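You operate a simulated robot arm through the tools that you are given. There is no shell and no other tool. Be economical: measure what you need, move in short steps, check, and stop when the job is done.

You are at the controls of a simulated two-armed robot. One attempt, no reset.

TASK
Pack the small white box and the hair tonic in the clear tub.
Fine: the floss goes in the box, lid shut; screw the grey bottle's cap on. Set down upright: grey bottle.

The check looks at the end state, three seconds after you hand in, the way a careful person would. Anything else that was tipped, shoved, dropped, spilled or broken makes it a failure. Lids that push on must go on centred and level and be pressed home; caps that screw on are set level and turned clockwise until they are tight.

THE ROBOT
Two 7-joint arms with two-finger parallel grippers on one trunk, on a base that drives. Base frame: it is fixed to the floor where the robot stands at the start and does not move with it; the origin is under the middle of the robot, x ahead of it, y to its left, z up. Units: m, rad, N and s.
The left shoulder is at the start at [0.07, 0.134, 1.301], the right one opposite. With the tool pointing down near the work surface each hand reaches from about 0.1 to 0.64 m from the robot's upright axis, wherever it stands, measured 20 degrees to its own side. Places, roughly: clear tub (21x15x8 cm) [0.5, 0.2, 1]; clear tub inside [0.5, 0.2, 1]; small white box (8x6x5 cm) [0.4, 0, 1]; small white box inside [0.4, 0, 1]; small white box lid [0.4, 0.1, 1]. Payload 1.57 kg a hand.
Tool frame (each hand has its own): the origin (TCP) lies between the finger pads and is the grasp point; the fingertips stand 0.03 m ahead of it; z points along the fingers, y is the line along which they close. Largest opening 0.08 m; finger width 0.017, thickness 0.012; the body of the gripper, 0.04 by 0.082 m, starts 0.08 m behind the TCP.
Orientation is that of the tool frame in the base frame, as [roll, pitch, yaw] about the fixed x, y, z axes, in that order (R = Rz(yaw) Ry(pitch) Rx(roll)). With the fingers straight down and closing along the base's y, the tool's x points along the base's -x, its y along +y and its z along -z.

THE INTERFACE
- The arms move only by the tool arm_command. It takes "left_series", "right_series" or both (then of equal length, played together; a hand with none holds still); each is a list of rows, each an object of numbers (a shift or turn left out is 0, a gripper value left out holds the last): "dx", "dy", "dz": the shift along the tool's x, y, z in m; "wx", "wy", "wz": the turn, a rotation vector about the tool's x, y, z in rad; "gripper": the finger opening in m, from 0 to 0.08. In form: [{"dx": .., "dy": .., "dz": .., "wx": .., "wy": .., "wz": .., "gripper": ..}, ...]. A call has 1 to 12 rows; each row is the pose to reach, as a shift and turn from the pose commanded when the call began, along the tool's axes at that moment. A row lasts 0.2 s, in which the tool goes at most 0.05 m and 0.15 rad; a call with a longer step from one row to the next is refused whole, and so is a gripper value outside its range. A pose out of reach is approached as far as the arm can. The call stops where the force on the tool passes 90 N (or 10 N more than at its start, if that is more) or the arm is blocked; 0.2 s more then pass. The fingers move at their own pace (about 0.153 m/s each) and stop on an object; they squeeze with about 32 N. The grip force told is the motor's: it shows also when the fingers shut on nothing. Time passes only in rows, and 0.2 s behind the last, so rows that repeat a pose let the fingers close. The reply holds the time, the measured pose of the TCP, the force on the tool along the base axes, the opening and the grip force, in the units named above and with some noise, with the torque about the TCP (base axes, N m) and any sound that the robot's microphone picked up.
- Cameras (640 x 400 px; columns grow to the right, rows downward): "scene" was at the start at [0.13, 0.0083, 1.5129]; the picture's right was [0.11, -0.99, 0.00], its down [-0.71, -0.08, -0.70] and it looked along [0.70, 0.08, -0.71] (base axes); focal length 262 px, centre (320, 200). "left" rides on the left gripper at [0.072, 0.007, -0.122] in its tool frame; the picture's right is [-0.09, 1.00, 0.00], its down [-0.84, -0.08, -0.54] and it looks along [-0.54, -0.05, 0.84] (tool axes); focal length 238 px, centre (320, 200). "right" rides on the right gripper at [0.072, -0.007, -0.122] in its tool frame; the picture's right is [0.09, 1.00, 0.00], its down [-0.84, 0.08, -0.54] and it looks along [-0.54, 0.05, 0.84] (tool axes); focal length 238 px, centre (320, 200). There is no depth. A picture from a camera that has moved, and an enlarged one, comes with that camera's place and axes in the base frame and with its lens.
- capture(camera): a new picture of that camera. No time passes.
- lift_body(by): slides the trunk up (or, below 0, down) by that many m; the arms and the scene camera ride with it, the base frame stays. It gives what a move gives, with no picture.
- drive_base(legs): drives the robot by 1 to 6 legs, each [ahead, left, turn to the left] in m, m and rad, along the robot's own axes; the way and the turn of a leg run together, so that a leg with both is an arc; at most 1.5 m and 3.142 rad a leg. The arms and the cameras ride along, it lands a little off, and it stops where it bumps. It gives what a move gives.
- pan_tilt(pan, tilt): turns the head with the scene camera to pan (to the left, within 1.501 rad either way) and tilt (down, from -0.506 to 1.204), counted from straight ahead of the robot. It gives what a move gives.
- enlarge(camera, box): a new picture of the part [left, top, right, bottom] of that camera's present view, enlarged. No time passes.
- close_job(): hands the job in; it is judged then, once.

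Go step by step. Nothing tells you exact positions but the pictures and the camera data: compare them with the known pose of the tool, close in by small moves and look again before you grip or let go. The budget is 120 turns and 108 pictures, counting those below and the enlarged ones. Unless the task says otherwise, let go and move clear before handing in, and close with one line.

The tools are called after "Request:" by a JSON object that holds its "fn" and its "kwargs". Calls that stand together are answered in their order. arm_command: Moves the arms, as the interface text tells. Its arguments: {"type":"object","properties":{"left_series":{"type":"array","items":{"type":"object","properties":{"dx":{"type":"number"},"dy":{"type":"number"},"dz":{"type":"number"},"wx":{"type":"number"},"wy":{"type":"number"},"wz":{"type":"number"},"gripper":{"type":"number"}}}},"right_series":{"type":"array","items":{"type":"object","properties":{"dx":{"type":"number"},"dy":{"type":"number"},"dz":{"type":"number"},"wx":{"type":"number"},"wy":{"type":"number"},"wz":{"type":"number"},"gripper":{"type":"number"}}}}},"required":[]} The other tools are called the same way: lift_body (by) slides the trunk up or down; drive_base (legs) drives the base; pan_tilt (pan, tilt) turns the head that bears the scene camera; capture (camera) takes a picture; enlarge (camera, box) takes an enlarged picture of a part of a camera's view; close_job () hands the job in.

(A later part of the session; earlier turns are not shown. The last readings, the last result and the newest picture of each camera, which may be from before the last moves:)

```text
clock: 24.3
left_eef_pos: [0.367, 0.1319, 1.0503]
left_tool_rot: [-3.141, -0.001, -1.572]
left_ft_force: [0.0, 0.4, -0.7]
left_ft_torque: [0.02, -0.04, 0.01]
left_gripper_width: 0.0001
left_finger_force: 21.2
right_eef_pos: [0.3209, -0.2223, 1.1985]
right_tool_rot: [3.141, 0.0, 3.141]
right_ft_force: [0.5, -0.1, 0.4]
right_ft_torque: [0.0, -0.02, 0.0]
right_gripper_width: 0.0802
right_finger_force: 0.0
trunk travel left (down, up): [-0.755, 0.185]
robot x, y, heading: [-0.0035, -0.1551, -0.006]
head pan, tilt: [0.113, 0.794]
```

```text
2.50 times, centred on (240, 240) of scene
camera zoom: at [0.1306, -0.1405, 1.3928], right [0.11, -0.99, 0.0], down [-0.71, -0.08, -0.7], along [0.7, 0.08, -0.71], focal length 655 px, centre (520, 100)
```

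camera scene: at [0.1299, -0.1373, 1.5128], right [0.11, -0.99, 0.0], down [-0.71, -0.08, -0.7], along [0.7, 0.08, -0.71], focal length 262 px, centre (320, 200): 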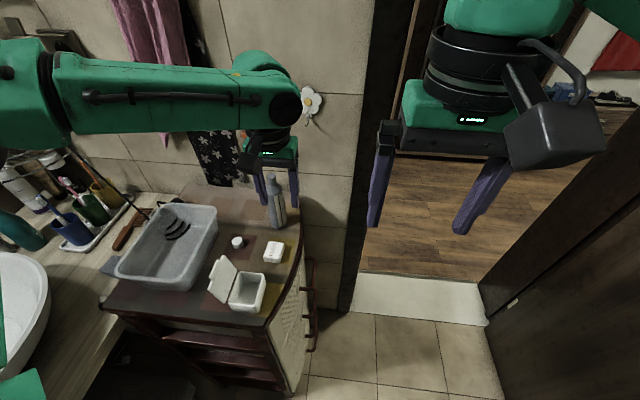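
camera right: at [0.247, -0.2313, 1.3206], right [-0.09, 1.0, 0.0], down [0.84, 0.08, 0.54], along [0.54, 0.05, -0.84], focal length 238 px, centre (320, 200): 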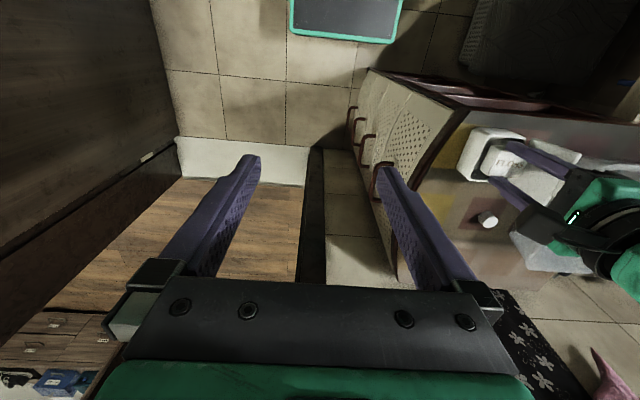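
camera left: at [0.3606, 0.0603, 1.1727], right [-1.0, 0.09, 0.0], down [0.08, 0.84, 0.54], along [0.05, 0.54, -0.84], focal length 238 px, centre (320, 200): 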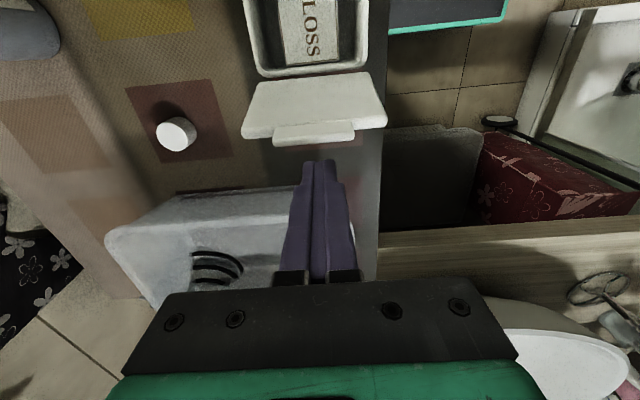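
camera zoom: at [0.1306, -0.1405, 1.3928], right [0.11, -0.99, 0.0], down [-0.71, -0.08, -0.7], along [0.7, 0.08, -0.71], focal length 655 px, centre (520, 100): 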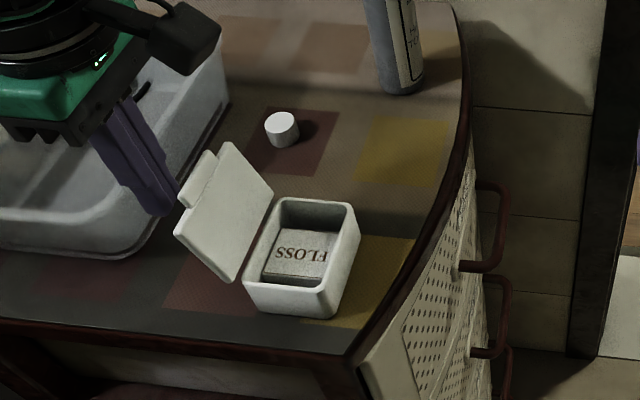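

The fingers are behind the lid. I'll push toward −y to swing it over.

Request:
{"fn": "arm_command", "kwargs": {"left_series": [{"dx": 0.02}, {"dx": 0.04}, {"dx": 0.055}, {"dx": 0.07}, {"dx": 0.085}]}}

Request:
{"fn": "capture", "kwargs": {"camera": "left"}}

Request:
{"fn": "enlarge", "kwargs": {"camera": "scene", "box": [160, 160, 320, 320]}}

```text
clock: 25.5
left_eef_pos: [0.367, 0.0445, 1.0514]
left_tool_rot: [3.141, -0.001, -1.572]
left_ft_force: [0.0, 0.4, -0.3]
left_ft_torque: [-0.01, 0.0, 0.0]
left_gripper_width: 0.0
left_finger_force: 21.4
right_eef_pos: [0.3214, -0.2238, 1.1966]
right_tool_rot: [3.14, -0.001, 3.14]
right_ft_force: [0.4, 0.8, -0.8]
right_ft_torque: [0.0, 0.01, 0.02]
right_gripper_width: 0.08
right_finger_force: 0.1
trunk travel left (down, up): [-0.755, 0.185]
robot x, y, heading: [-0.0049, -0.1477, -0.002]
head pan, tilt: [0.113, 0.794]
```

```text
70 pictures are left
camera left: at [0.3607, -0.0279, 1.1728], right [-1.0, 0.09, 0.0], down [0.08, 0.84, 0.54], along [0.05, 0.54, -0.84], focal length 238 px, centre (320, 200)
```

left: 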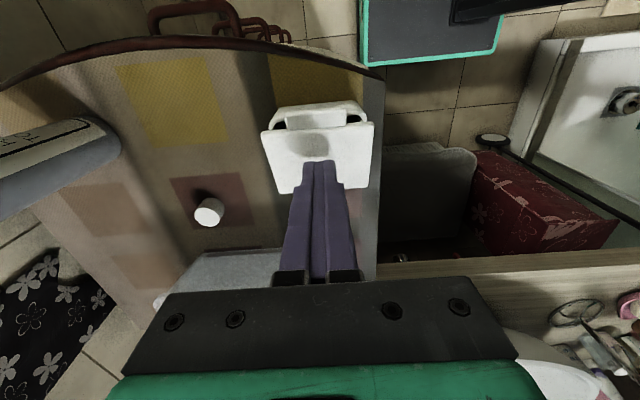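

```text
2.50 times, centred on (240, 240) of scene
camera zoom: at [0.1301, -0.1421, 1.3929], right [0.11, -0.99, 0.0], down [-0.71, -0.08, -0.7], along [0.7, 0.08, -0.71], focal length 655 px, centre (520, 100)
```

zoom: 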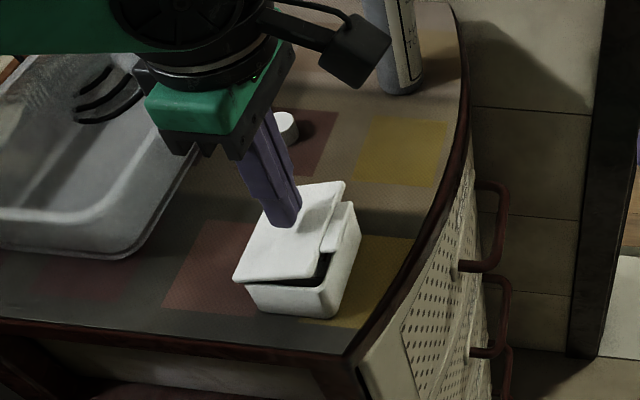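

The lid is nearly closed. I'll move toward its front edge and press down gradually.

Request:
{"fn": "arm_command", "kwargs": {"left_series": [{"dx": 0.007, "dz": 0.006}, {"dx": 0.014, "dz": 0.014}, {"dx": 0.014, "dz": 0.022}, {"dx": 0.014, "dz": 0.03}]}}

Request:
{"fn": "enlarge", "kwargs": {"camera": "scene", "box": [180, 180, 320, 310]}}

Request:
{"fn": "enlarge", "kwargs": {"camera": "left", "box": [240, 70, 400, 210]}}

```text
clock: 26.5
left_eef_pos: [0.3678, 0.0291, 1.0262]
left_tool_rot: [-3.123, 0.002, -1.574]
left_ft_force: [3.3, 6.9, 51.3]
left_ft_torque: [0.55, -0.07, 0.0]
left_gripper_width: 0.0
left_finger_force: 21.8
right_eef_pos: [0.3158, -0.2236, 1.2013]
right_tool_rot: [-3.141, 0.004, 3.14]
right_ft_force: [0.2, -0.7, 0.0]
right_ft_torque: [0.01, 0.01, 0.0]
right_gripper_width: 0.0802
right_finger_force: 0.0
trunk travel left (down, up): [-0.755, 0.185]
robot x, y, heading: [0.0012, -0.1479, 0.0]
head pan, tilt: [0.113, 0.794]
```

```text
3.08 times, centred on (250, 245) of scene
camera zoom: at [0.1251, -0.1422, 1.3944], right [0.11, -0.99, 0.0], down [-0.71, -0.08, -0.7], along [0.7, 0.08, -0.71], focal length 807 px, centre (535, 62)
```

zoom: 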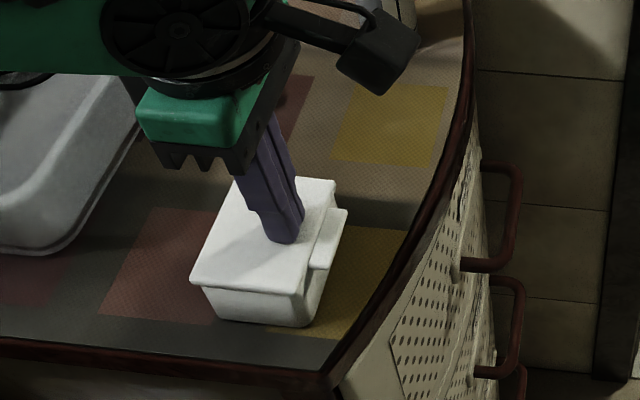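

```text
2.86 times, centred on (320, 140) of left
camera zoom: at [0.358, -0.0423, 1.1477], right [-1.0, 0.09, -0.02], down [0.07, 0.84, 0.54], along [0.07, 0.54, -0.84], focal length 681 px, centre (320, 371)
```

zoom: 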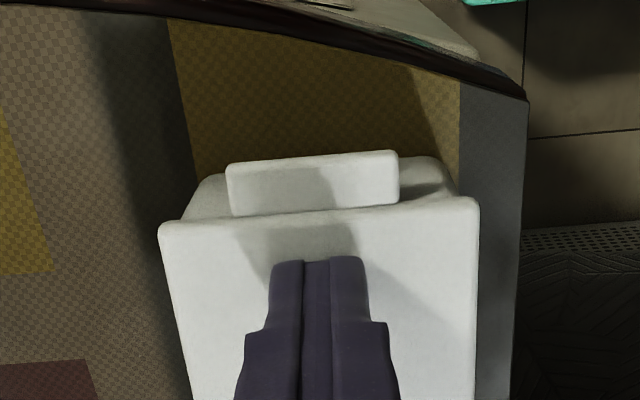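

The lid looks flush at about 50 N. I'll press a bit harder to be sure it's home, then lift off and check.

Request:
{"fn": "arm_command", "kwargs": {"left_series": [{"dz": 0.004, "dx": 0.003}, {"dz": 0.008, "dx": 0.003}, {"dz": 0.008, "dx": 0.003}]}}

Request:
{"fn": "arm_command", "kwargs": {"left_series": [{"dz": -0.03}, {"dz": -0.07}, {"dz": -0.11}]}}

Request:
{"fn": "enlarge", "kwargs": {"camera": "left", "box": [240, 70, 400, 210]}}

Request:
{"fn": "enlarge", "kwargs": {"camera": "scene", "box": [180, 180, 320, 310]}}

```text
clock: 27.0
left_eef_pos: [0.3687, 0.0287, 1.0257]
left_tool_rot: [-3.102, 0.007, -1.575]
left_ft_force: [-11.2, 11.3, 48.7]
left_ft_torque: [0.67, 0.38, -0.01]
left_gripper_width: 0.0
left_finger_force: 21.0
right_eef_pos: [0.3125, -0.2222, 1.1994]
right_tool_rot: [3.141, 0.007, -3.141]
right_ft_force: [0.6, 1.0, -0.6]
right_ft_torque: [0.04, 0.03, -0.03]
right_gripper_width: 0.08
right_finger_force: 0.0
trunk travel left (down, up): [-0.755, 0.185]
robot x, y, heading: [-0.0022, -0.15, 0.001]
head pan, tilt: [0.113, 0.794]
stopped in row 2 (left hand): the force on the tool passed its limit at 94 N (the readings are from after the stop); the commanded pose is now the measured one
```

```text
clock: 27.8
left_eef_pos: [0.3689, 0.0285, 1.1297]
left_tool_rot: [-3.116, 0.002, -1.574]
left_ft_force: [0.2, -0.1, -0.8]
left_ft_torque: [0.03, 0.01, 0.03]
left_gripper_width: 0.0
left_finger_force: 21.6
right_eef_pos: [0.3203, -0.2246, 1.1975]
right_tool_rot: [-3.141, 0.0, 3.141]
right_ft_force: [0.4, 0.3, -1.0]
right_ft_torque: [0.0, -0.02, -0.01]
right_gripper_width: 0.0801
right_finger_force: 0.1
trunk travel left (down, up): [-0.755, 0.185]
robot x, y, heading: [-0.0029, -0.1503, 0.001]
head pan, tilt: [0.113, 0.794]
```

```text
2.86 times, centred on (320, 140) of left
camera zoom: at [0.3587, -0.0433, 1.2526], right [-1.0, 0.1, -0.02], down [0.07, 0.84, 0.55], along [0.07, 0.54, -0.84], focal length 681 px, centre (320, 371)
```

zoom: 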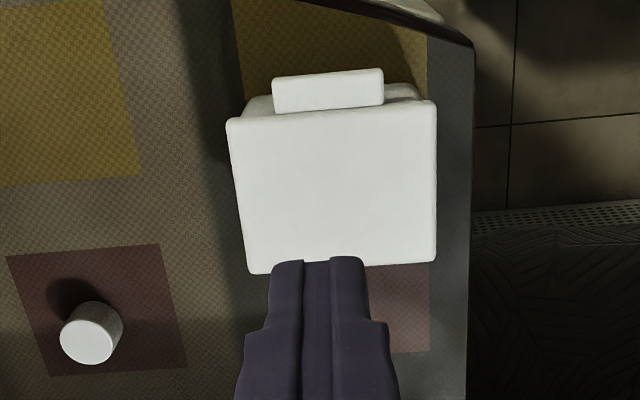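

```text
3.08 times, centred on (250, 245) of scene
camera zoom: at [0.1295, -0.1415, 1.3928], right [0.11, -0.99, 0.0], down [-0.71, -0.08, -0.7], along [0.7, 0.08, -0.71], focal length 807 px, centre (535, 62)
```

zoom: 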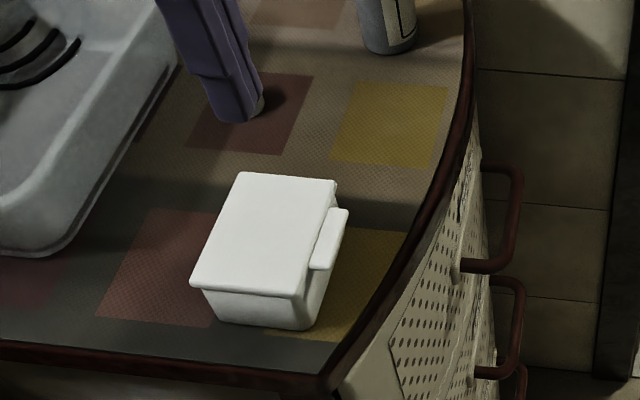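

The lid is shut and level, with its top at z ≈ 0.996. Next I'll level the hand, turn it back to close along y, open, and hover above the box.

Request:
{"fn": "arm_command", "kwargs": {"left_series": [{"wx": -0.0255, "dz": -0.02}]}}

Request:
{"fn": "arm_command", "kwargs": {"left_series": [{"wz": 0.145, "gripper": 0.08}, {"wz": 0.29}, {"wz": 0.435}, {"wz": 0.58}, {"wz": 0.725, "dx": -0.0095, "dy": 0.0035}, {"wz": 0.87, "dx": -0.0095, "dy": 0.0035}, {"wz": 1.015, "dx": -0.0095, "dy": 0.0035}, {"wz": 1.16, "dx": -0.0095, "dy": 0.0035}, {"wz": 1.305, "dx": -0.0095, "dy": 0.0035, "dz": 0.02}, {"wz": 1.45, "dx": -0.0095, "dy": 0.0035, "dz": 0.05}, {"wz": 1.575, "dx": -0.0095, "dy": 0.0035, "dz": 0.09}]}}

Request:
{"fn": "capture", "kwargs": {"camera": "left"}}

```text
clock: 28.2
left_eef_pos: [0.3693, 0.029, 1.1518]
left_tool_rot: [-3.141, 0.002, -1.574]
left_ft_force: [0.3, 0.6, -0.1]
left_ft_torque: [0.0, -0.01, 0.0]
left_gripper_width: 0.0001
left_finger_force: 20.8
right_eef_pos: [0.3199, -0.2227, 1.1983]
right_tool_rot: [-3.141, 0.001, 3.139]
right_ft_force: [-0.4, 0.4, 0.1]
right_ft_torque: [0.0, -0.01, 0.0]
right_gripper_width: 0.08
right_finger_force: 0.1
trunk travel left (down, up): [-0.755, 0.185]
robot x, y, heading: [0.0003, -0.149, -0.002]
head pan, tilt: [0.113, 0.794]
```

```text
clock: 30.6
left_eef_pos: [0.3686, 0.0375, 1.061]
left_tool_rot: [3.14, 0.001, 3.132]
left_ft_force: [0.0, 0.2, -0.5]
left_ft_torque: [0.01, 0.01, 0.0]
left_gripper_width: 0.08
left_finger_force: 0.1
right_eef_pos: [0.3217, -0.2223, 1.1987]
right_tool_rot: [3.141, 0.0, 3.141]
right_ft_force: [-0.5, -0.1, -0.2]
right_ft_torque: [-0.01, 0.0, 0.01]
right_gripper_width: 0.0801
right_finger_force: 0.1
trunk travel left (down, up): [-0.755, 0.185]
robot x, y, heading: [0.003, -0.1477, -0.003]
head pan, tilt: [0.113, 0.794]
```

```text
64 pictures are left
camera left: at [0.2955, 0.0456, 1.1828], right [0.1, 0.99, 0.0], down [0.84, -0.09, 0.54], along [0.54, -0.05, -0.84], focal length 238 px, centre (320, 200)
```

left: 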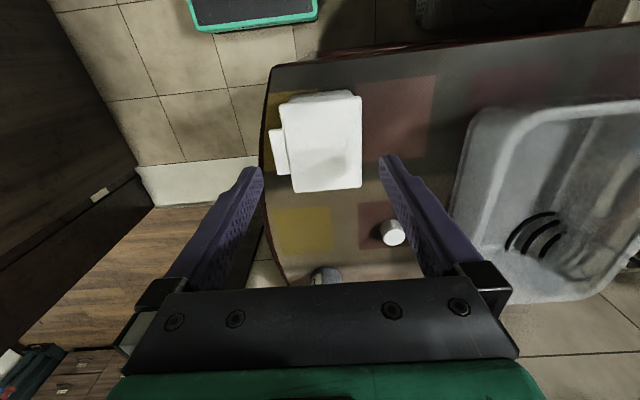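

The grip line is nearly centred. I'll shift 2.5 mm toward −y and 6 mm back, descend with the fingers straddling the box, and check before closing.

Request:
{"fn": "arm_command", "kwargs": {"left_series": [{"dx": 0.006, "dy": -0.0025, "dz": 0.015}, {"dx": 0.006, "dy": -0.0025, "dz": 0.033}]}}

Request:
{"fn": "capture", "kwargs": {"camera": "left"}}

```text
clock: 31.2
left_eef_pos: [0.3616, 0.0362, 1.0269]
left_tool_rot: [3.141, -0.002, 3.134]
left_ft_force: [-0.4, -0.5, -0.4]
left_ft_torque: [-0.01, -0.01, 0.02]
left_gripper_width: 0.08
left_finger_force: 0.0
right_eef_pos: [0.3211, -0.2225, 1.1986]
right_tool_rot: [-3.141, 0.0, 3.14]
right_ft_force: [-0.2, 0.5, 0.6]
right_ft_torque: [0.02, 0.0, 0.0]
right_gripper_width: 0.0801
right_finger_force: 0.0
trunk travel left (down, up): [-0.755, 0.185]
robot x, y, heading: [-0.0021, -0.1498, -0.002]
head pan, tilt: [0.113, 0.794]
```

```text
63 pictures are left
camera left: at [0.2899, 0.0425, 1.1494], right [0.1, 0.99, 0.0], down [0.84, -0.08, 0.54], along [0.54, -0.05, -0.84], focal length 238 px, centre (320, 200)
```

left: 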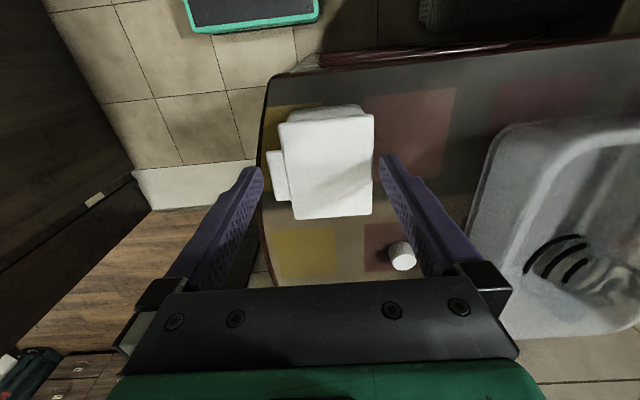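

Clear on both sides. I'll descend to fingertips just above the table, close, and test-lift 1 cm.

Request:
{"fn": "arm_command", "kwargs": {"left_series": [{"dz": 0.025}, {"dz": 0.047}, {"dz": 0.047, "gripper": 0.055}, {"dz": 0.047, "gripper": 0.055}, {"dz": 0.042, "gripper": 0.055}, {"dz": 0.036, "gripper": 0.055}]}}

Request:
{"fn": "capture", "kwargs": {"camera": "left"}}

Request:
{"fn": "enlarge", "kwargs": {"camera": "scene", "box": [180, 170, 320, 320]}}

```text
clock: 32.6
left_eef_pos: [0.3605, 0.0354, 0.9905]
left_tool_rot: [3.141, 0.0, 3.133]
left_ft_force: [-0.3, -0.2, -0.3]
left_ft_torque: [0.01, 0.03, -0.01]
left_gripper_width: 0.0728
left_finger_force: 31.6
right_eef_pos: [0.3218, -0.2235, 1.1983]
right_tool_rot: [3.141, 0.0, 3.139]
right_ft_force: [-0.8, 0.6, -0.5]
right_ft_torque: [0.01, 0.01, 0.03]
right_gripper_width: 0.0801
right_finger_force: 0.1
trunk travel left (down, up): [-0.755, 0.185]
robot x, y, heading: [-0.0006, -0.1486, 0.003]
head pan, tilt: [0.113, 0.794]
```

```text
62 pictures are left
camera left: at [0.2889, 0.0425, 1.1133], right [0.1, 0.99, 0.0], down [0.84, -0.09, 0.54], along [0.54, -0.05, -0.84], focal length 238 px, centre (320, 200)
```

left: 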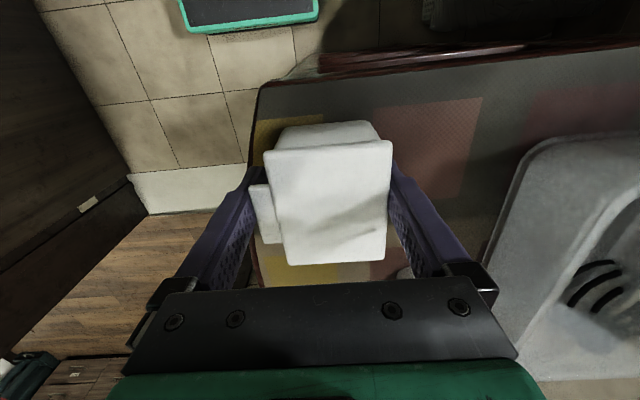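

```text
2.67 times, centred on (250, 245) of scene
camera zoom: at [0.1296, -0.1409, 1.3929], right [0.11, -0.99, 0.0], down [-0.71, -0.08, -0.7], along [0.7, 0.08, -0.71], focal length 699 px, centre (507, 80)
```

zoom: 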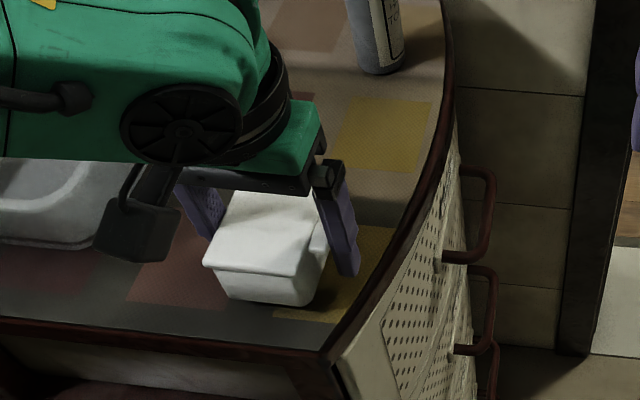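

The box is held at a width of 7.3 cm and the lid stays shut. I'll lift further and check.

Request:
{"fn": "arm_command", "kwargs": {"left_series": [{"dz": -0.03}, {"dz": -0.06}]}}

Request:
{"fn": "enlarge", "kwargs": {"camera": "scene", "box": [180, 150, 320, 300]}}

Request:
{"fn": "capture", "kwargs": {"camera": "right"}}

```text
clock: 33.2
left_eef_pos: [0.3601, 0.0362, 1.0499]
left_tool_rot: [3.139, 0.0, 3.134]
left_ft_force: [-0.3, 0.0, -0.2]
left_ft_torque: [0.02, 0.03, -0.01]
left_gripper_width: 0.073
left_finger_force: 31.9
right_eef_pos: [0.3209, -0.2233, 1.1989]
right_tool_rot: [-3.142, 0.0, 3.14]
right_ft_force: [-0.1, 0.5, -0.7]
right_ft_torque: [-0.03, -0.03, 0.0]
right_gripper_width: 0.0799
right_finger_force: 0.0
trunk travel left (down, up): [-0.755, 0.185]
robot x, y, heading: [-0.0028, -0.1483, 0.001]
head pan, tilt: [0.113, 0.794]
```

```text
2.67 times, centred on (250, 225) of scene
camera zoom: at [0.1291, -0.1411, 1.3929], right [0.11, -0.99, 0.0], down [-0.71, -0.08, -0.7], along [0.7, 0.08, -0.71], focal length 699 px, centre (507, 133)
```

zoom: 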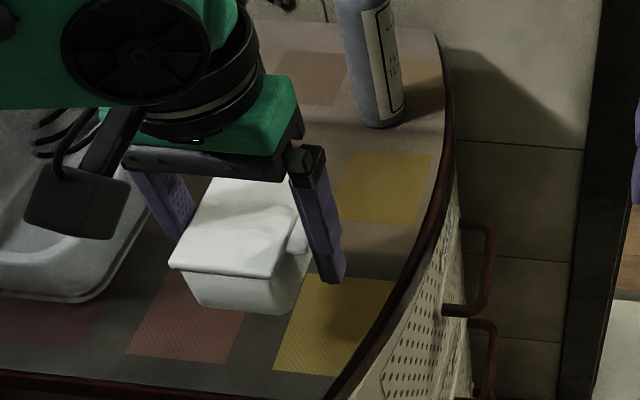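

```text
59 pictures are left
camera right: at [0.2486, -0.2298, 1.32], right [-0.09, 1.0, 0.0], down [0.84, 0.08, 0.54], along [0.54, 0.05, -0.84], focal length 238 px, centre (320, 200)
```

right: 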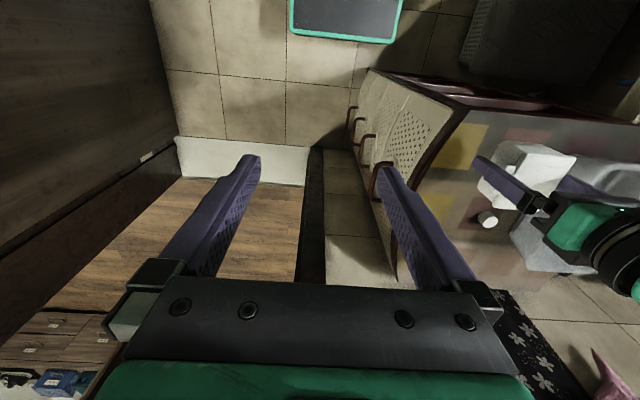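

Held firmly with the lid shut. The tub is about x 0.35–0.55, y 0.168–0.32, with the rim at z ≈ 1.025. I'll raise the box, drive 0.12 m left and turn it a quarter.

Request:
{"fn": "arm_command", "kwargs": {"left_series": [{"dz": -0.04}, {"dz": -0.08}, {"dz": -0.1}]}}

Request:
{"fn": "drive_base", "kwargs": {"legs": [[0, 0.12, 0]]}}

Request:
{"fn": "arm_command", "kwargs": {"left_series": [{"wz": -0.14, "dy": 0.02}, {"wz": -0.28, "dy": 0.04, "dx": -0.01}, {"wz": -0.42, "dy": 0.06, "dx": -0.02}, {"wz": -0.56, "dy": 0.08, "dx": -0.03}, {"wz": -0.7, "dy": 0.088, "dx": -0.04}, {"wz": -0.84, "dy": 0.088, "dx": -0.05}, {"wz": -0.98, "dy": 0.088, "dx": -0.055}, {"wz": -1.12, "dy": 0.088, "dx": -0.055}, {"wz": -1.26, "dy": 0.088, "dx": -0.055}, {"wz": -1.4, "dy": 0.088, "dx": -0.055}, {"wz": -1.5, "dy": 0.088, "dx": -0.055}, {"wz": -1.562, "dy": 0.088, "dx": -0.055}]}}

Request:
{"fn": "capture", "kwargs": {"camera": "left"}}

Request:
{"fn": "capture", "kwargs": {"camera": "scene"}}

```text
clock: 34.0
left_eef_pos: [0.3601, 0.0353, 1.1507]
left_tool_rot: [-3.141, -0.001, 3.134]
left_ft_force: [0.0, -0.7, 0.3]
left_ft_torque: [0.01, 0.01, -0.01]
left_gripper_width: 0.0727
left_finger_force: 31.9
right_eef_pos: [0.3211, -0.2219, 1.199]
right_tool_rot: [3.14, 0.001, 3.14]
right_ft_force: [-1.0, -0.3, 0.4]
right_ft_torque: [0.02, -0.01, 0.01]
right_gripper_width: 0.0802
right_finger_force: 0.0
trunk travel left (down, up): [-0.755, 0.185]
robot x, y, heading: [0.0001, -0.149, -0.006]
head pan, tilt: [0.113, 0.794]
```

```text
clock: 35.2
left_eef_pos: [0.3609, 0.1499, 1.1497]
left_tool_rot: [3.138, 0.0, 3.132]
left_ft_force: [-1.1, -0.7, -0.1]
left_ft_torque: [0.01, -0.01, 0.01]
left_gripper_width: 0.0728
left_finger_force: 32.1
right_eef_pos: [0.3221, -0.1073, 1.1976]
right_tool_rot: [3.14, -0.001, 3.139]
right_ft_force: [-0.6, -0.7, 0.5]
right_ft_torque: [0.0, 0.01, 0.01]
right_gripper_width: 0.0799
right_finger_force: 0.1
trunk travel left (down, up): [-0.755, 0.185]
robot x, y, heading: [0.0002, -0.0314, -0.004]
head pan, tilt: [0.113, 0.794]
```

```text
clock: 37.8
left_eef_pos: [0.4171, 0.2391, 1.1499]
left_tool_rot: [3.141, 0.002, -1.586]
left_ft_force: [-0.1, 1.2, -1.3]
left_ft_torque: [0.0, 0.02, 0.01]
left_gripper_width: 0.0726
left_finger_force: 31.6
right_eef_pos: [0.322, -0.1042, 1.1978]
right_tool_rot: [3.141, 0.001, 3.139]
right_ft_force: [-0.1, 0.2, -0.1]
right_ft_torque: [-0.04, 0.0, 0.01]
right_gripper_width: 0.0799
right_finger_force: 0.0
trunk travel left (down, up): [-0.755, 0.185]
robot x, y, heading: [0.0014, -0.0314, -0.0]
head pan, tilt: [0.113, 0.794]
```

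```text
58 pictures are left
camera left: at [0.4094, 0.1679, 1.2717], right [-0.99, 0.11, 0.0], down [0.09, 0.83, 0.54], along [0.06, 0.54, -0.84], focal length 238 px, centre (320, 200)
```

left: 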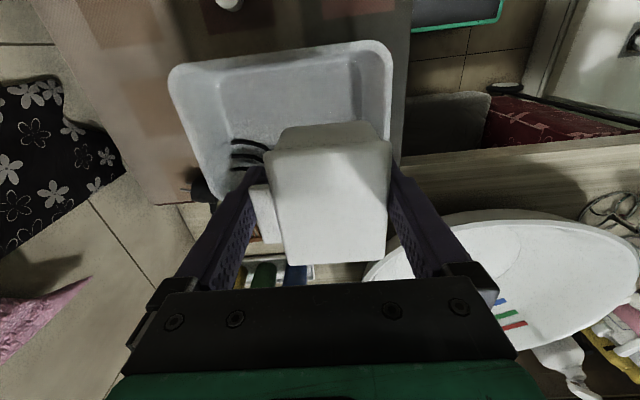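

```text
57 pictures are left
camera scene: at [0.1304, -0.0228, 1.3929], right [0.11, -0.99, 0.0], down [-0.71, -0.08, -0.7], along [0.7, 0.08, -0.71], focal length 262 px, centre (320, 200)
```

scene: 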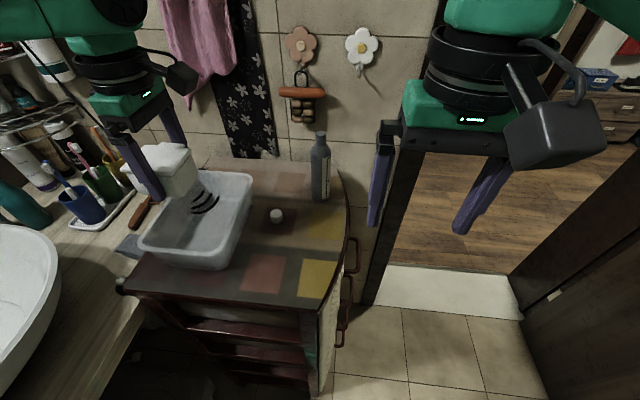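

The box is over the front half of the tub, so I'll lower it to just inside the rim and look.

Request:
{"fn": "arm_command", "kwargs": {"left_series": [{"dx": -0.006, "dy": -0.003, "dz": 0.03}, {"dx": -0.006, "dy": -0.003, "dz": 0.07}, {"dx": -0.006, "dy": -0.003, "dz": 0.1}]}}

Request:
{"fn": "capture", "kwargs": {"camera": "left"}}

Request:
{"fn": "enlarge", "kwargs": {"camera": "scene", "box": [100, 130, 280, 290]}}

```text
clock: 38.6
left_eef_pos: [0.4196, 0.2469, 1.0498]
left_tool_rot: [3.141, 0.002, -1.588]
left_ft_force: [-1.0, -0.4, -0.1]
left_ft_torque: [0.01, 0.02, -0.03]
left_gripper_width: 0.0727
left_finger_force: 32.2
right_eef_pos: [0.3209, -0.1053, 1.1989]
right_tool_rot: [3.141, -0.001, 3.139]
right_ft_force: [0.7, 0.2, -0.2]
right_ft_torque: [0.03, -0.01, -0.01]
right_gripper_width: 0.0802
right_finger_force: 0.1
trunk travel left (down, up): [-0.755, 0.185]
robot x, y, heading: [0.0018, -0.0289, -0.004]
head pan, tilt: [0.113, 0.794]
```

```text
56 pictures are left
camera left: at [0.4108, 0.1746, 1.1709], right [-0.99, 0.11, 0.0], down [0.09, 0.83, 0.54], along [0.06, 0.54, -0.84], focal length 238 px, centre (320, 200)
```

left: 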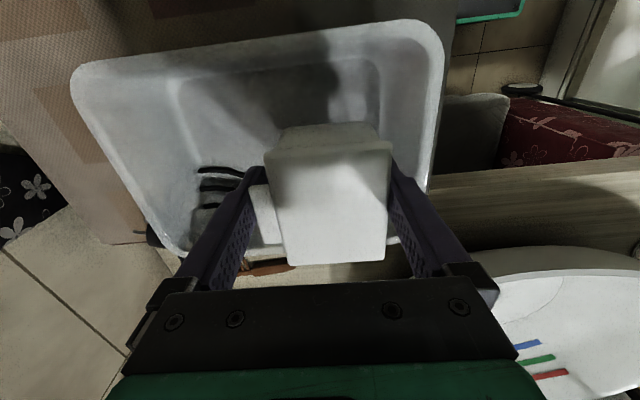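

```text
2.50 times, centred on (190, 210) of scene
camera zoom: at [0.1307, -0.0226, 1.3929], right [0.11, -0.99, 0.0], down [-0.71, -0.08, -0.7], along [0.7, 0.08, -0.71], focal length 655 px, centre (645, 175)
```

zoom: 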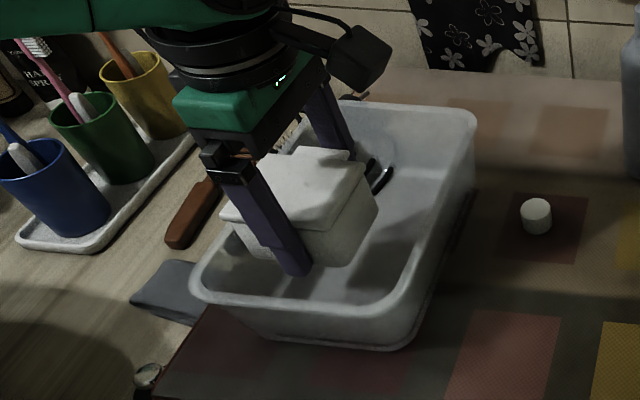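

There's room all round (tub floor about x 0.366–0.538, y from 0.19). I'll lower the box to the floor.

Request:
{"fn": "arm_command", "kwargs": {"left_series": [{"dy": -0.003, "dz": 0.03}, {"dy": -0.003, "dz": 0.05}, {"dy": -0.003, "dz": 0.057}, {"dy": -0.003, "dz": 0.063}]}}

```text
clock: 39.6
left_eef_pos: [0.4242, 0.246, 0.9861]
left_tool_rot: [-3.141, 0.002, -1.588]
left_ft_force: [0.1, 0.5, -1.4]
left_ft_torque: [0.0, 0.01, 0.03]
left_gripper_width: 0.0727
left_finger_force: 32.1
right_eef_pos: [0.3218, -0.1034, 1.1977]
right_tool_rot: [3.141, -0.001, 3.137]
right_ft_force: [-0.2, 1.0, -0.2]
right_ft_torque: [-0.03, -0.03, 0.02]
right_gripper_width: 0.0801
right_finger_force: 0.0
trunk travel left (down, up): [-0.755, 0.185]
robot x, y, heading: [-0.0013, -0.0338, -0.005]
head pan, tilt: [0.113, 0.794]
```

Request:
{"fn": "arm_command", "kwargs": {"left_series": [{"dz": 0.003}, {"dz": 0.006}]}}

```text
clock: 40.2
left_eef_pos: [0.4235, 0.2456, 0.9845]
left_tool_rot: [-3.134, 0.004, -1.589]
left_ft_force: [2.1, 5.2, 20.6]
left_ft_torque: [-0.21, 0.13, 0.0]
left_gripper_width: 0.0726
left_finger_force: 31.8
right_eef_pos: [0.3196, -0.1054, 1.1986]
right_tool_rot: [3.141, 0.001, 3.138]
right_ft_force: [-1.1, 0.0, 0.9]
right_ft_torque: [0.0, 0.01, 0.0]
right_gripper_width: 0.08
right_finger_force: 0.1
trunk travel left (down, up): [-0.755, 0.185]
robot x, y, heading: [-0.0041, -0.0317, -0.003]
head pan, tilt: [0.113, 0.794]
```

The box is on the tub floor. I'll ease the pressure off, open slightly and withdraw straight up.

Request:
{"fn": "arm_command", "kwargs": {"left_series": [{"dz": -0.003}, {"dz": -0.003, "gripper": 0.0785}, {"dz": -0.003, "gripper": 0.0785}, {"dz": -0.02, "gripper": 0.0785}, {"dz": -0.06}]}}

Request:
{"fn": "capture", "kwargs": {"camera": "left"}}

Request:
{"fn": "enlarge", "kwargs": {"camera": "scene", "box": [100, 130, 280, 290]}}

```text
clock: 41.4
left_eef_pos: [0.4208, 0.246, 1.0422]
left_tool_rot: [-3.141, 0.003, -1.587]
left_ft_force: [-0.5, -1.0, 0.2]
left_ft_torque: [0.0, 0.03, 0.01]
left_gripper_width: 0.0787
left_finger_force: 0.0
right_eef_pos: [0.3207, -0.106, 1.1987]
right_tool_rot: [-3.141, 0.0, 3.138]
right_ft_force: [0.5, 0.0, 0.0]
right_ft_torque: [0.04, -0.03, 0.0]
right_gripper_width: 0.08
right_finger_force: 0.0
trunk travel left (down, up): [-0.755, 0.185]
robot x, y, heading: [0.0003, -0.0301, -0.002]
head pan, tilt: [0.113, 0.794]
```

```text
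54 pictures are left
camera left: at [0.4126, 0.1731, 1.1633], right [-0.99, 0.11, 0.0], down [0.09, 0.83, 0.54], along [0.06, 0.54, -0.84], focal length 238 px, centre (320, 200)
```

left: 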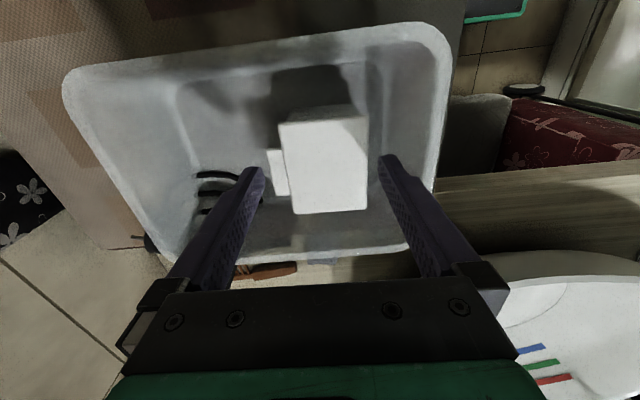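

```text
2.50 times, centred on (190, 210) of scene
camera zoom: at [0.1289, -0.0234, 1.393], right [0.11, -0.99, 0.0], down [-0.71, -0.08, -0.7], along [0.7, 0.08, -0.71], focal length 655 px, centre (645, 175)
```

zoom: 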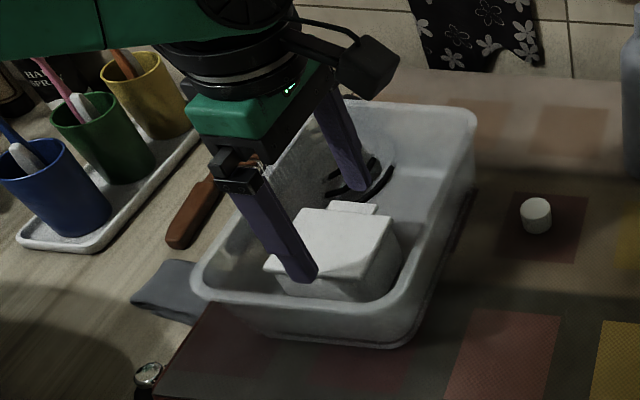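

The box is packed with its lid shut. Next comes the bottle cap: I'll raise and square up the left hand, and drive 0.1 m right.

Request:
{"fn": "arm_command", "kwargs": {"left_series": [{"dz": -0.05}, {"dz": -0.1, "wz": 0.14}, {"dz": -0.1, "wz": 0.28}, {"dz": -0.1, "wz": 0.42}, {"dz": -0.1, "wz": 0.56}, {"dz": -0.1, "wz": 0.7}, {"dz": -0.1, "wz": 0.84}, {"dz": -0.1, "wz": 0.98}, {"dz": -0.1, "wz": 1.12}, {"dz": -0.1, "wz": 1.26}, {"dz": -0.1, "wz": 1.4}, {"dz": -0.1, "wz": 1.54, "gripper": 0.05}]}}

Request:
{"fn": "drive_base", "kwargs": {"legs": [[0, -0.1, 0]]}}

Request:
{"fn": "arm_command", "kwargs": {"right_series": [{"wz": -0.14}, {"wz": -0.28}, {"wz": -0.42}, {"wz": -0.56}, {"wz": -0.7}, {"wz": -0.785}]}}

Request:
{"fn": "arm_command", "kwargs": {"right_series": [{"wy": -0.14}, {"wy": -0.28}, {"wy": -0.42}, {"wy": -0.56}, {"wy": -0.7}, {"wy": -0.785}]}}

Request:
{"fn": "capture", "kwargs": {"camera": "scene"}}

Request:
{"fn": "capture", "kwargs": {"camera": "right"}}

Request:
{"fn": "capture", "kwargs": {"camera": "left"}}

```text
clock: 44.0
left_eef_pos: [0.423, 0.2443, 1.1411]
left_tool_rot: [3.14, 0.0, -3.132]
left_ft_force: [-0.4, 1.1, -0.8]
left_ft_torque: [-0.01, 0.04, 0.01]
left_gripper_width: 0.0501
left_finger_force: 0.1
right_eef_pos: [0.321, -0.1049, 1.1986]
right_tool_rot: [3.141, 0.0, 3.137]
right_ft_force: [0.2, 0.3, -0.1]
right_ft_torque: [0.01, 0.01, 0.03]
right_gripper_width: 0.0801
right_finger_force: 0.1
trunk travel left (down, up): [-0.755, 0.185]
robot x, y, heading: [0.0011, -0.0296, -0.002]
head pan, tilt: [0.113, 0.794]
```

```text
clock: 45.2
left_eef_pos: [0.4233, 0.1474, 1.1415]
left_tool_rot: [-3.14, 0.001, -3.129]
left_ft_force: [0.5, 0.0, -0.1]
left_ft_torque: [0.01, 0.01, -0.02]
left_gripper_width: 0.05
left_finger_force: 0.1
right_eef_pos: [0.3205, -0.2035, 1.1984]
right_tool_rot: [-3.139, 0.0, 3.139]
right_ft_force: [0.3, 0.2, 0.1]
right_ft_torque: [-0.04, 0.01, 0.01]
right_gripper_width: 0.0797
right_finger_force: 0.1
trunk travel left (down, up): [-0.755, 0.185]
robot x, y, heading: [0.0019, -0.1281, 0.002]
head pan, tilt: [0.113, 0.794]
```

```text
clock: 46.6
left_eef_pos: [0.4235, 0.1443, 1.1421]
left_tool_rot: [3.141, -0.001, -3.13]
left_ft_force: [0.1, -0.8, 0.2]
left_ft_torque: [-0.05, -0.02, -0.03]
left_gripper_width: 0.0502
left_finger_force: 0.1
right_eef_pos: [0.3213, -0.2051, 1.199]
right_tool_rot: [3.14, 0.001, -2.358]
right_ft_force: [0.0, 0.1, 0.4]
right_ft_torque: [-0.01, -0.02, 0.0]
right_gripper_width: 0.08
right_finger_force: 0.1
trunk travel left (down, up): [-0.755, 0.185]
robot x, y, heading: [-0.0022, -0.1348, -0.003]
head pan, tilt: [0.113, 0.794]
```

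```text
clock: 48.0
left_eef_pos: [0.4234, 0.1456, 1.1422]
left_tool_rot: [3.141, 0.0, -3.129]
left_ft_force: [-0.4, 0.1, -0.2]
left_ft_torque: [-0.01, 0.03, -0.02]
left_gripper_width: 0.0499
left_finger_force: 0.0
right_eef_pos: [0.3212, -0.2048, 1.1992]
right_tool_rot: [-3.138, 0.788, -2.358]
right_ft_force: [0.3, 1.1, 0.0]
right_ft_torque: [0.02, 0.0, 0.0]
right_gripper_width: 0.0798
right_finger_force: 0.1
trunk travel left (down, up): [-0.755, 0.185]
robot x, y, heading: [0.0004, -0.1315, -0.008]
head pan, tilt: [0.113, 0.794]
```

```text
52 pictures are left
camera scene: at [0.1293, -0.1233, 1.393], right [0.11, -0.99, 0.0], down [-0.71, -0.08, -0.7], along [0.7, 0.08, -0.71], focal length 262 px, centre (320, 200)
```

scene: 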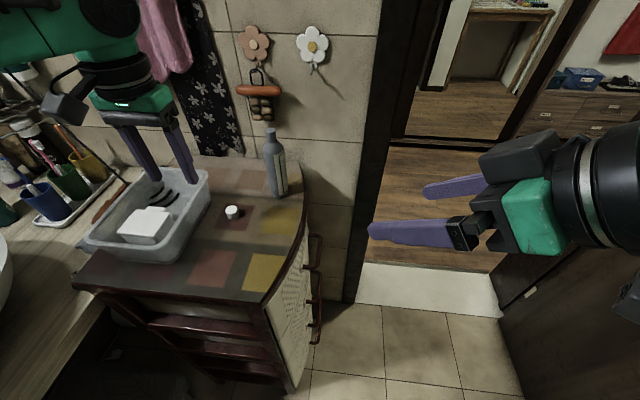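

```text
51 pictures are left
camera right: at [0.2281, -0.3072, 1.2334], right [-0.75, 0.66, -0.07], down [0.09, 0.2, 0.98], along [0.66, 0.72, -0.21], focal length 238 px, centre (320, 200)
```

right: 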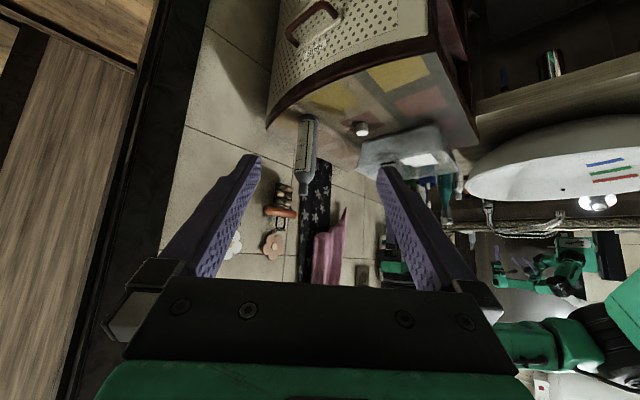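

```text
50 pictures are left
camera left: at [0.3503, 0.1506, 1.264], right [0.08, 1.0, 0.0], down [0.84, -0.07, 0.54], along [0.54, -0.04, -0.84], focal length 238 px, centre (320, 200)
```

left: 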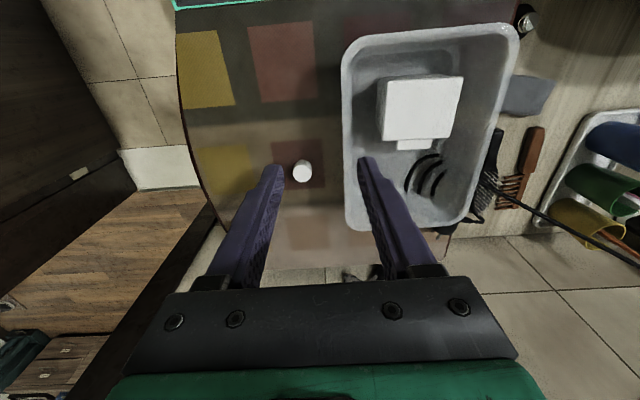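

The bottle stands at about (0.58, 0.024). I'll bring the right hand, tilted 45° and pointing forward-left, to a standoff in front of it.

Request:
{"fn": "arm_command", "kwargs": {"right_series": [{"dx": -0.016, "dy": -0.003, "dz": 0.04}, {"dx": -0.031, "dy": -0.006, "dz": 0.08}, {"dx": -0.047, "dy": -0.009, "dz": 0.119}, {"dx": -0.063, "dy": -0.012, "dz": 0.159}, {"dx": -0.079, "dy": -0.015, "dz": 0.199}, {"dx": -0.094, "dy": -0.018, "dz": 0.238}, {"dx": -0.11, "dy": -0.021, "dz": 0.278}]}}

Request:
{"fn": "capture", "kwargs": {"camera": "right"}}

Request:
{"fn": "enlarge", "kwargs": {"camera": "scene", "box": [200, 100, 360, 300]}}

```text
clock: 49.6
left_eef_pos: [0.4243, 0.1471, 1.1406]
left_tool_rot: [-3.141, 0.001, -3.13]
left_ft_force: [0.5, 0.1, -0.5]
left_ft_torque: [-0.05, -0.01, -0.02]
left_gripper_width: 0.0499
left_finger_force: 0.1
right_eef_pos: [0.5302, -0.0249, 1.0785]
right_tool_rot: [-3.141, 0.783, -2.359]
right_ft_force: [0.4, 0.1, 0.2]
right_ft_torque: [0.01, 0.03, 0.03]
right_gripper_width: 0.08
right_finger_force: 0.2
trunk travel left (down, up): [-0.755, 0.185]
robot x, y, heading: [0.002, -0.1321, -0.003]
head pan, tilt: [0.113, 0.794]
```

```text
49 pictures are left
camera right: at [0.4388, -0.1267, 1.1139], right [-0.75, 0.66, -0.07], down [0.09, 0.2, 0.97], along [0.66, 0.72, -0.21], focal length 238 px, centre (320, 200)
```

right: 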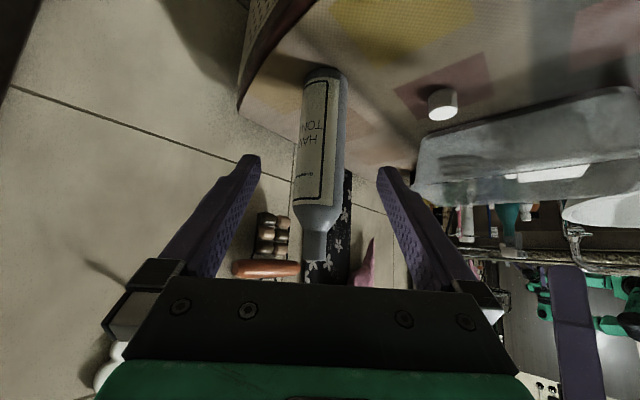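

```text
2.00 times, centred on (280, 200) of scene
camera zoom: at [0.1313, -0.1211, 1.3927], right [0.11, -0.99, 0.0], down [-0.71, -0.08, -0.7], along [0.7, 0.08, -0.71], focal length 524 px, centre (400, 200)
```

zoom: 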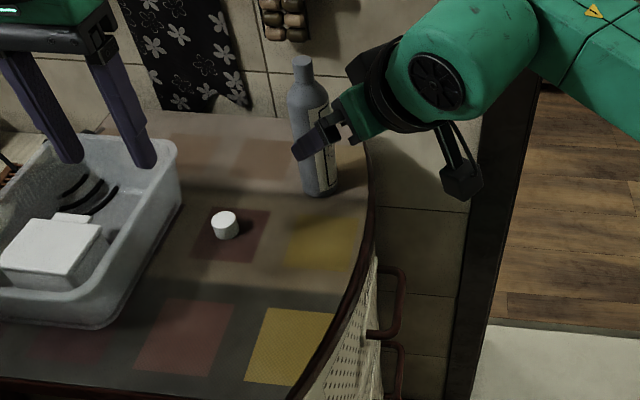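

The bottle sits centred between the right fingers, with its axis at about (0.583, 0.030). I'll advance 0.105 m and close gently.

Request:
{"fn": "arm_command", "kwargs": {"right_series": [{"dz": 0.035}, {"dz": 0.07}, {"dz": 0.105}, {"dz": 0.105, "gripper": 0.06}]}}

Request:
{"fn": "capture", "kwargs": {"camera": "right"}}

Request:
{"fn": "enlarge", "kwargs": {"camera": "scene", "box": [220, 100, 360, 260]}}

```text
clock: 50.6
left_eef_pos: [0.4238, 0.1448, 1.1425]
left_tool_rot: [3.141, 0.001, -3.129]
left_ft_force: [-0.3, 0.2, 0.0]
left_ft_torque: [0.01, -0.01, -0.01]
left_gripper_width: 0.0499
left_finger_force: 0.1
right_eef_pos: [0.5836, 0.0246, 1.0055]
right_tool_rot: [-3.141, 0.785, -2.359]
right_ft_force: [0.0, 0.8, -0.7]
right_ft_torque: [-0.02, 0.02, 0.01]
right_gripper_width: 0.0601
right_finger_force: 0.2
trunk travel left (down, up): [-0.755, 0.185]
robot x, y, heading: [-0.0015, -0.1318, -0.006]
head pan, tilt: [0.113, 0.794]
```

```text
47 pictures are left
camera right: at [0.491, -0.0764, 1.0412], right [-0.75, 0.66, -0.07], down [0.09, 0.2, 0.97], along [0.66, 0.72, -0.21], focal length 238 px, centre (320, 200)
```

right: 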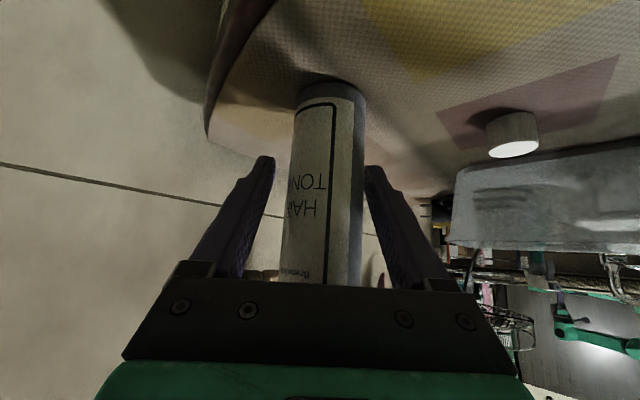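

```text
2.50 times, centred on (290, 180) of scene
camera zoom: at [0.1296, -0.1232, 1.3929], right [0.11, -0.99, 0.0], down [-0.71, -0.08, -0.7], along [0.7, 0.08, -0.71], focal length 655 px, centre (395, 250)
```

zoom: 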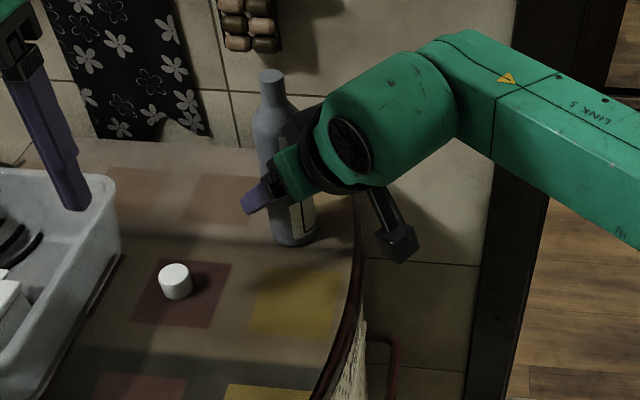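

Request:
{"fn": "arm_command", "kwargs": {"right_series": [{"dy": 0.0025}, {"dy": 0.0025, "gripper": 0.054}, {"dy": 0.0025, "gripper": 0.05}, {"dy": 0.0025, "gripper": 0.046}, {"dy": 0.0025, "gripper": 0.04}, {"dy": 0.0025, "gripper": 0.04}]}}

Request:
{"fn": "enlarge", "kwargs": {"camera": "scene", "box": [220, 100, 360, 260]}}

```text
clock: 52.0
left_eef_pos: [0.4233, 0.1452, 1.1411]
left_tool_rot: [3.139, 0.0, -3.13]
left_ft_force: [-0.1, 0.1, 0.2]
left_ft_torque: [-0.02, 0.02, 0.0]
left_gripper_width: 0.0501
left_finger_force: 0.0
right_eef_pos: [0.5819, 0.0278, 1.0053]
right_tool_rot: [-3.14, 0.784, -2.36]
right_ft_force: [-0.4, 0.0, 0.3]
right_ft_torque: [0.05, -0.03, -0.01]
right_gripper_width: 0.0433
right_finger_force: 32.4
trunk travel left (down, up): [-0.755, 0.185]
robot x, y, heading: [0.0016, -0.132, -0.003]
head pan, tilt: [0.113, 0.794]
```

```text
2.50 times, centred on (290, 180) of scene
camera zoom: at [0.1298, -0.1226, 1.3929], right [0.11, -0.99, 0.0], down [-0.71, -0.08, -0.7], along [0.7, 0.08, -0.71], focal length 655 px, centre (395, 250)
```

zoom: 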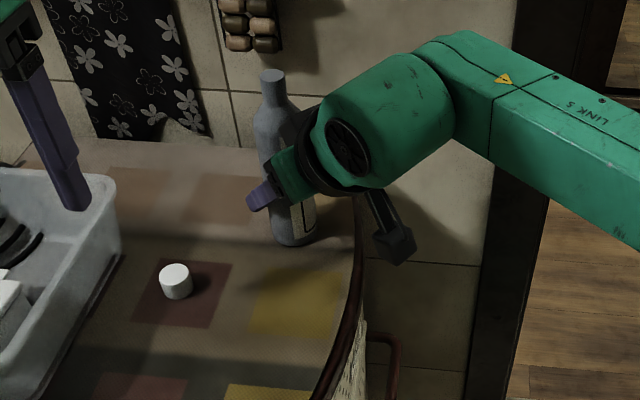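

The bottle is gripped upright. Now I'll bring the left hand over the cap.

Request:
{"fn": "arm_command", "kwargs": {"left_series": [{"dx": -0.02, "dy": -0.01, "dz": 0.03}, {"dx": -0.045, "dy": -0.02, "dz": 0.06}, {"dx": -0.07, "dy": -0.03, "dz": 0.085}, {"dx": -0.07, "dy": -0.03, "dz": 0.111}]}}

Request:
{"fn": "capture", "kwargs": {"camera": "left"}}

```text
clock: 53.0
left_eef_pos: [0.4923, 0.1186, 1.0318]
left_tool_rot: [3.14, -0.001, -3.131]
left_ft_force: [-0.4, -0.1, 0.4]
left_ft_torque: [-0.05, -0.04, 0.01]
left_gripper_width: 0.0499
left_finger_force: 0.1
right_eef_pos: [0.5824, 0.0283, 1.0052]
right_tool_rot: [-3.14, 0.786, -2.36]
right_ft_force: [0.2, 0.7, 1.2]
right_ft_torque: [-0.02, -0.01, 0.0]
right_gripper_width: 0.0433
right_finger_force: 31.7
trunk travel left (down, up): [-0.755, 0.185]
robot x, y, heading: [-0.0025, -0.1298, -0.002]
head pan, tilt: [0.113, 0.794]
```

```text
44 pictures are left
camera left: at [0.42, 0.1236, 1.1539], right [0.08, 1.0, 0.0], down [0.84, -0.07, 0.54], along [0.54, -0.04, -0.84], focal length 238 px, centre (320, 200)
```

left: 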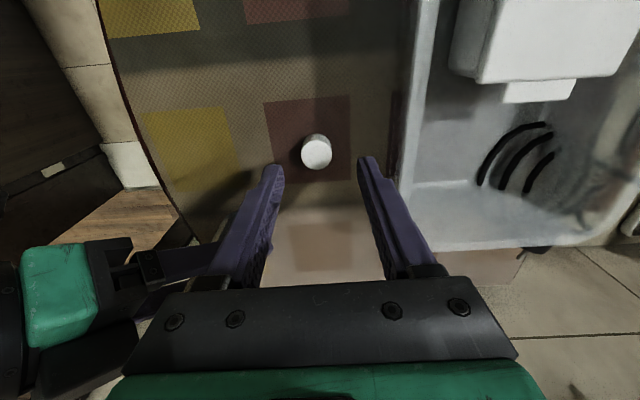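

The cap is nearly centred. I'll go down until the fingertips are about 4 mm above the table, then close.

Request:
{"fn": "arm_command", "kwargs": {"left_series": [{"dx": -0.003, "dy": -0.002, "dz": 0.025}, {"dx": -0.003, "dy": -0.002, "dz": 0.045}, {"dx": -0.003, "dy": -0.002, "dz": 0.052}]}}

Request:
{"fn": "capture", "kwargs": {"camera": "left"}}

```text
clock: 53.8
left_eef_pos: [0.4949, 0.114, 0.9806]
left_tool_rot: [3.14, 0.0, -3.13]
left_ft_force: [-0.1, -0.1, -0.2]
left_ft_torque: [-0.03, 0.0, 0.03]
left_gripper_width: 0.05
left_finger_force: 0.0
right_eef_pos: [0.5827, 0.0272, 1.0058]
right_tool_rot: [-3.141, 0.784, -2.36]
right_ft_force: [-0.1, -0.4, 0.7]
right_ft_torque: [-0.03, 0.02, -0.01]
right_gripper_width: 0.0433
right_finger_force: 31.9
trunk travel left (down, up): [-0.755, 0.185]
robot x, y, heading: [-0.0062, -0.1284, -0.0]
head pan, tilt: [0.113, 0.794]
```

```text
43 pictures are left
camera left: at [0.423, 0.1195, 1.1018], right [0.08, 1.0, 0.0], down [0.84, -0.07, 0.54], along [0.54, -0.04, -0.84], focal length 238 px, centre (320, 200)
```

left: 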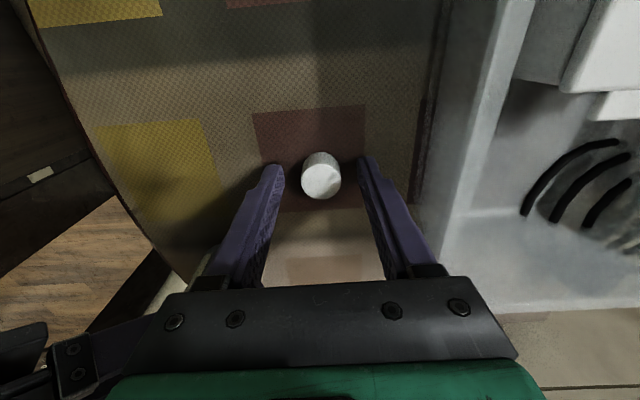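

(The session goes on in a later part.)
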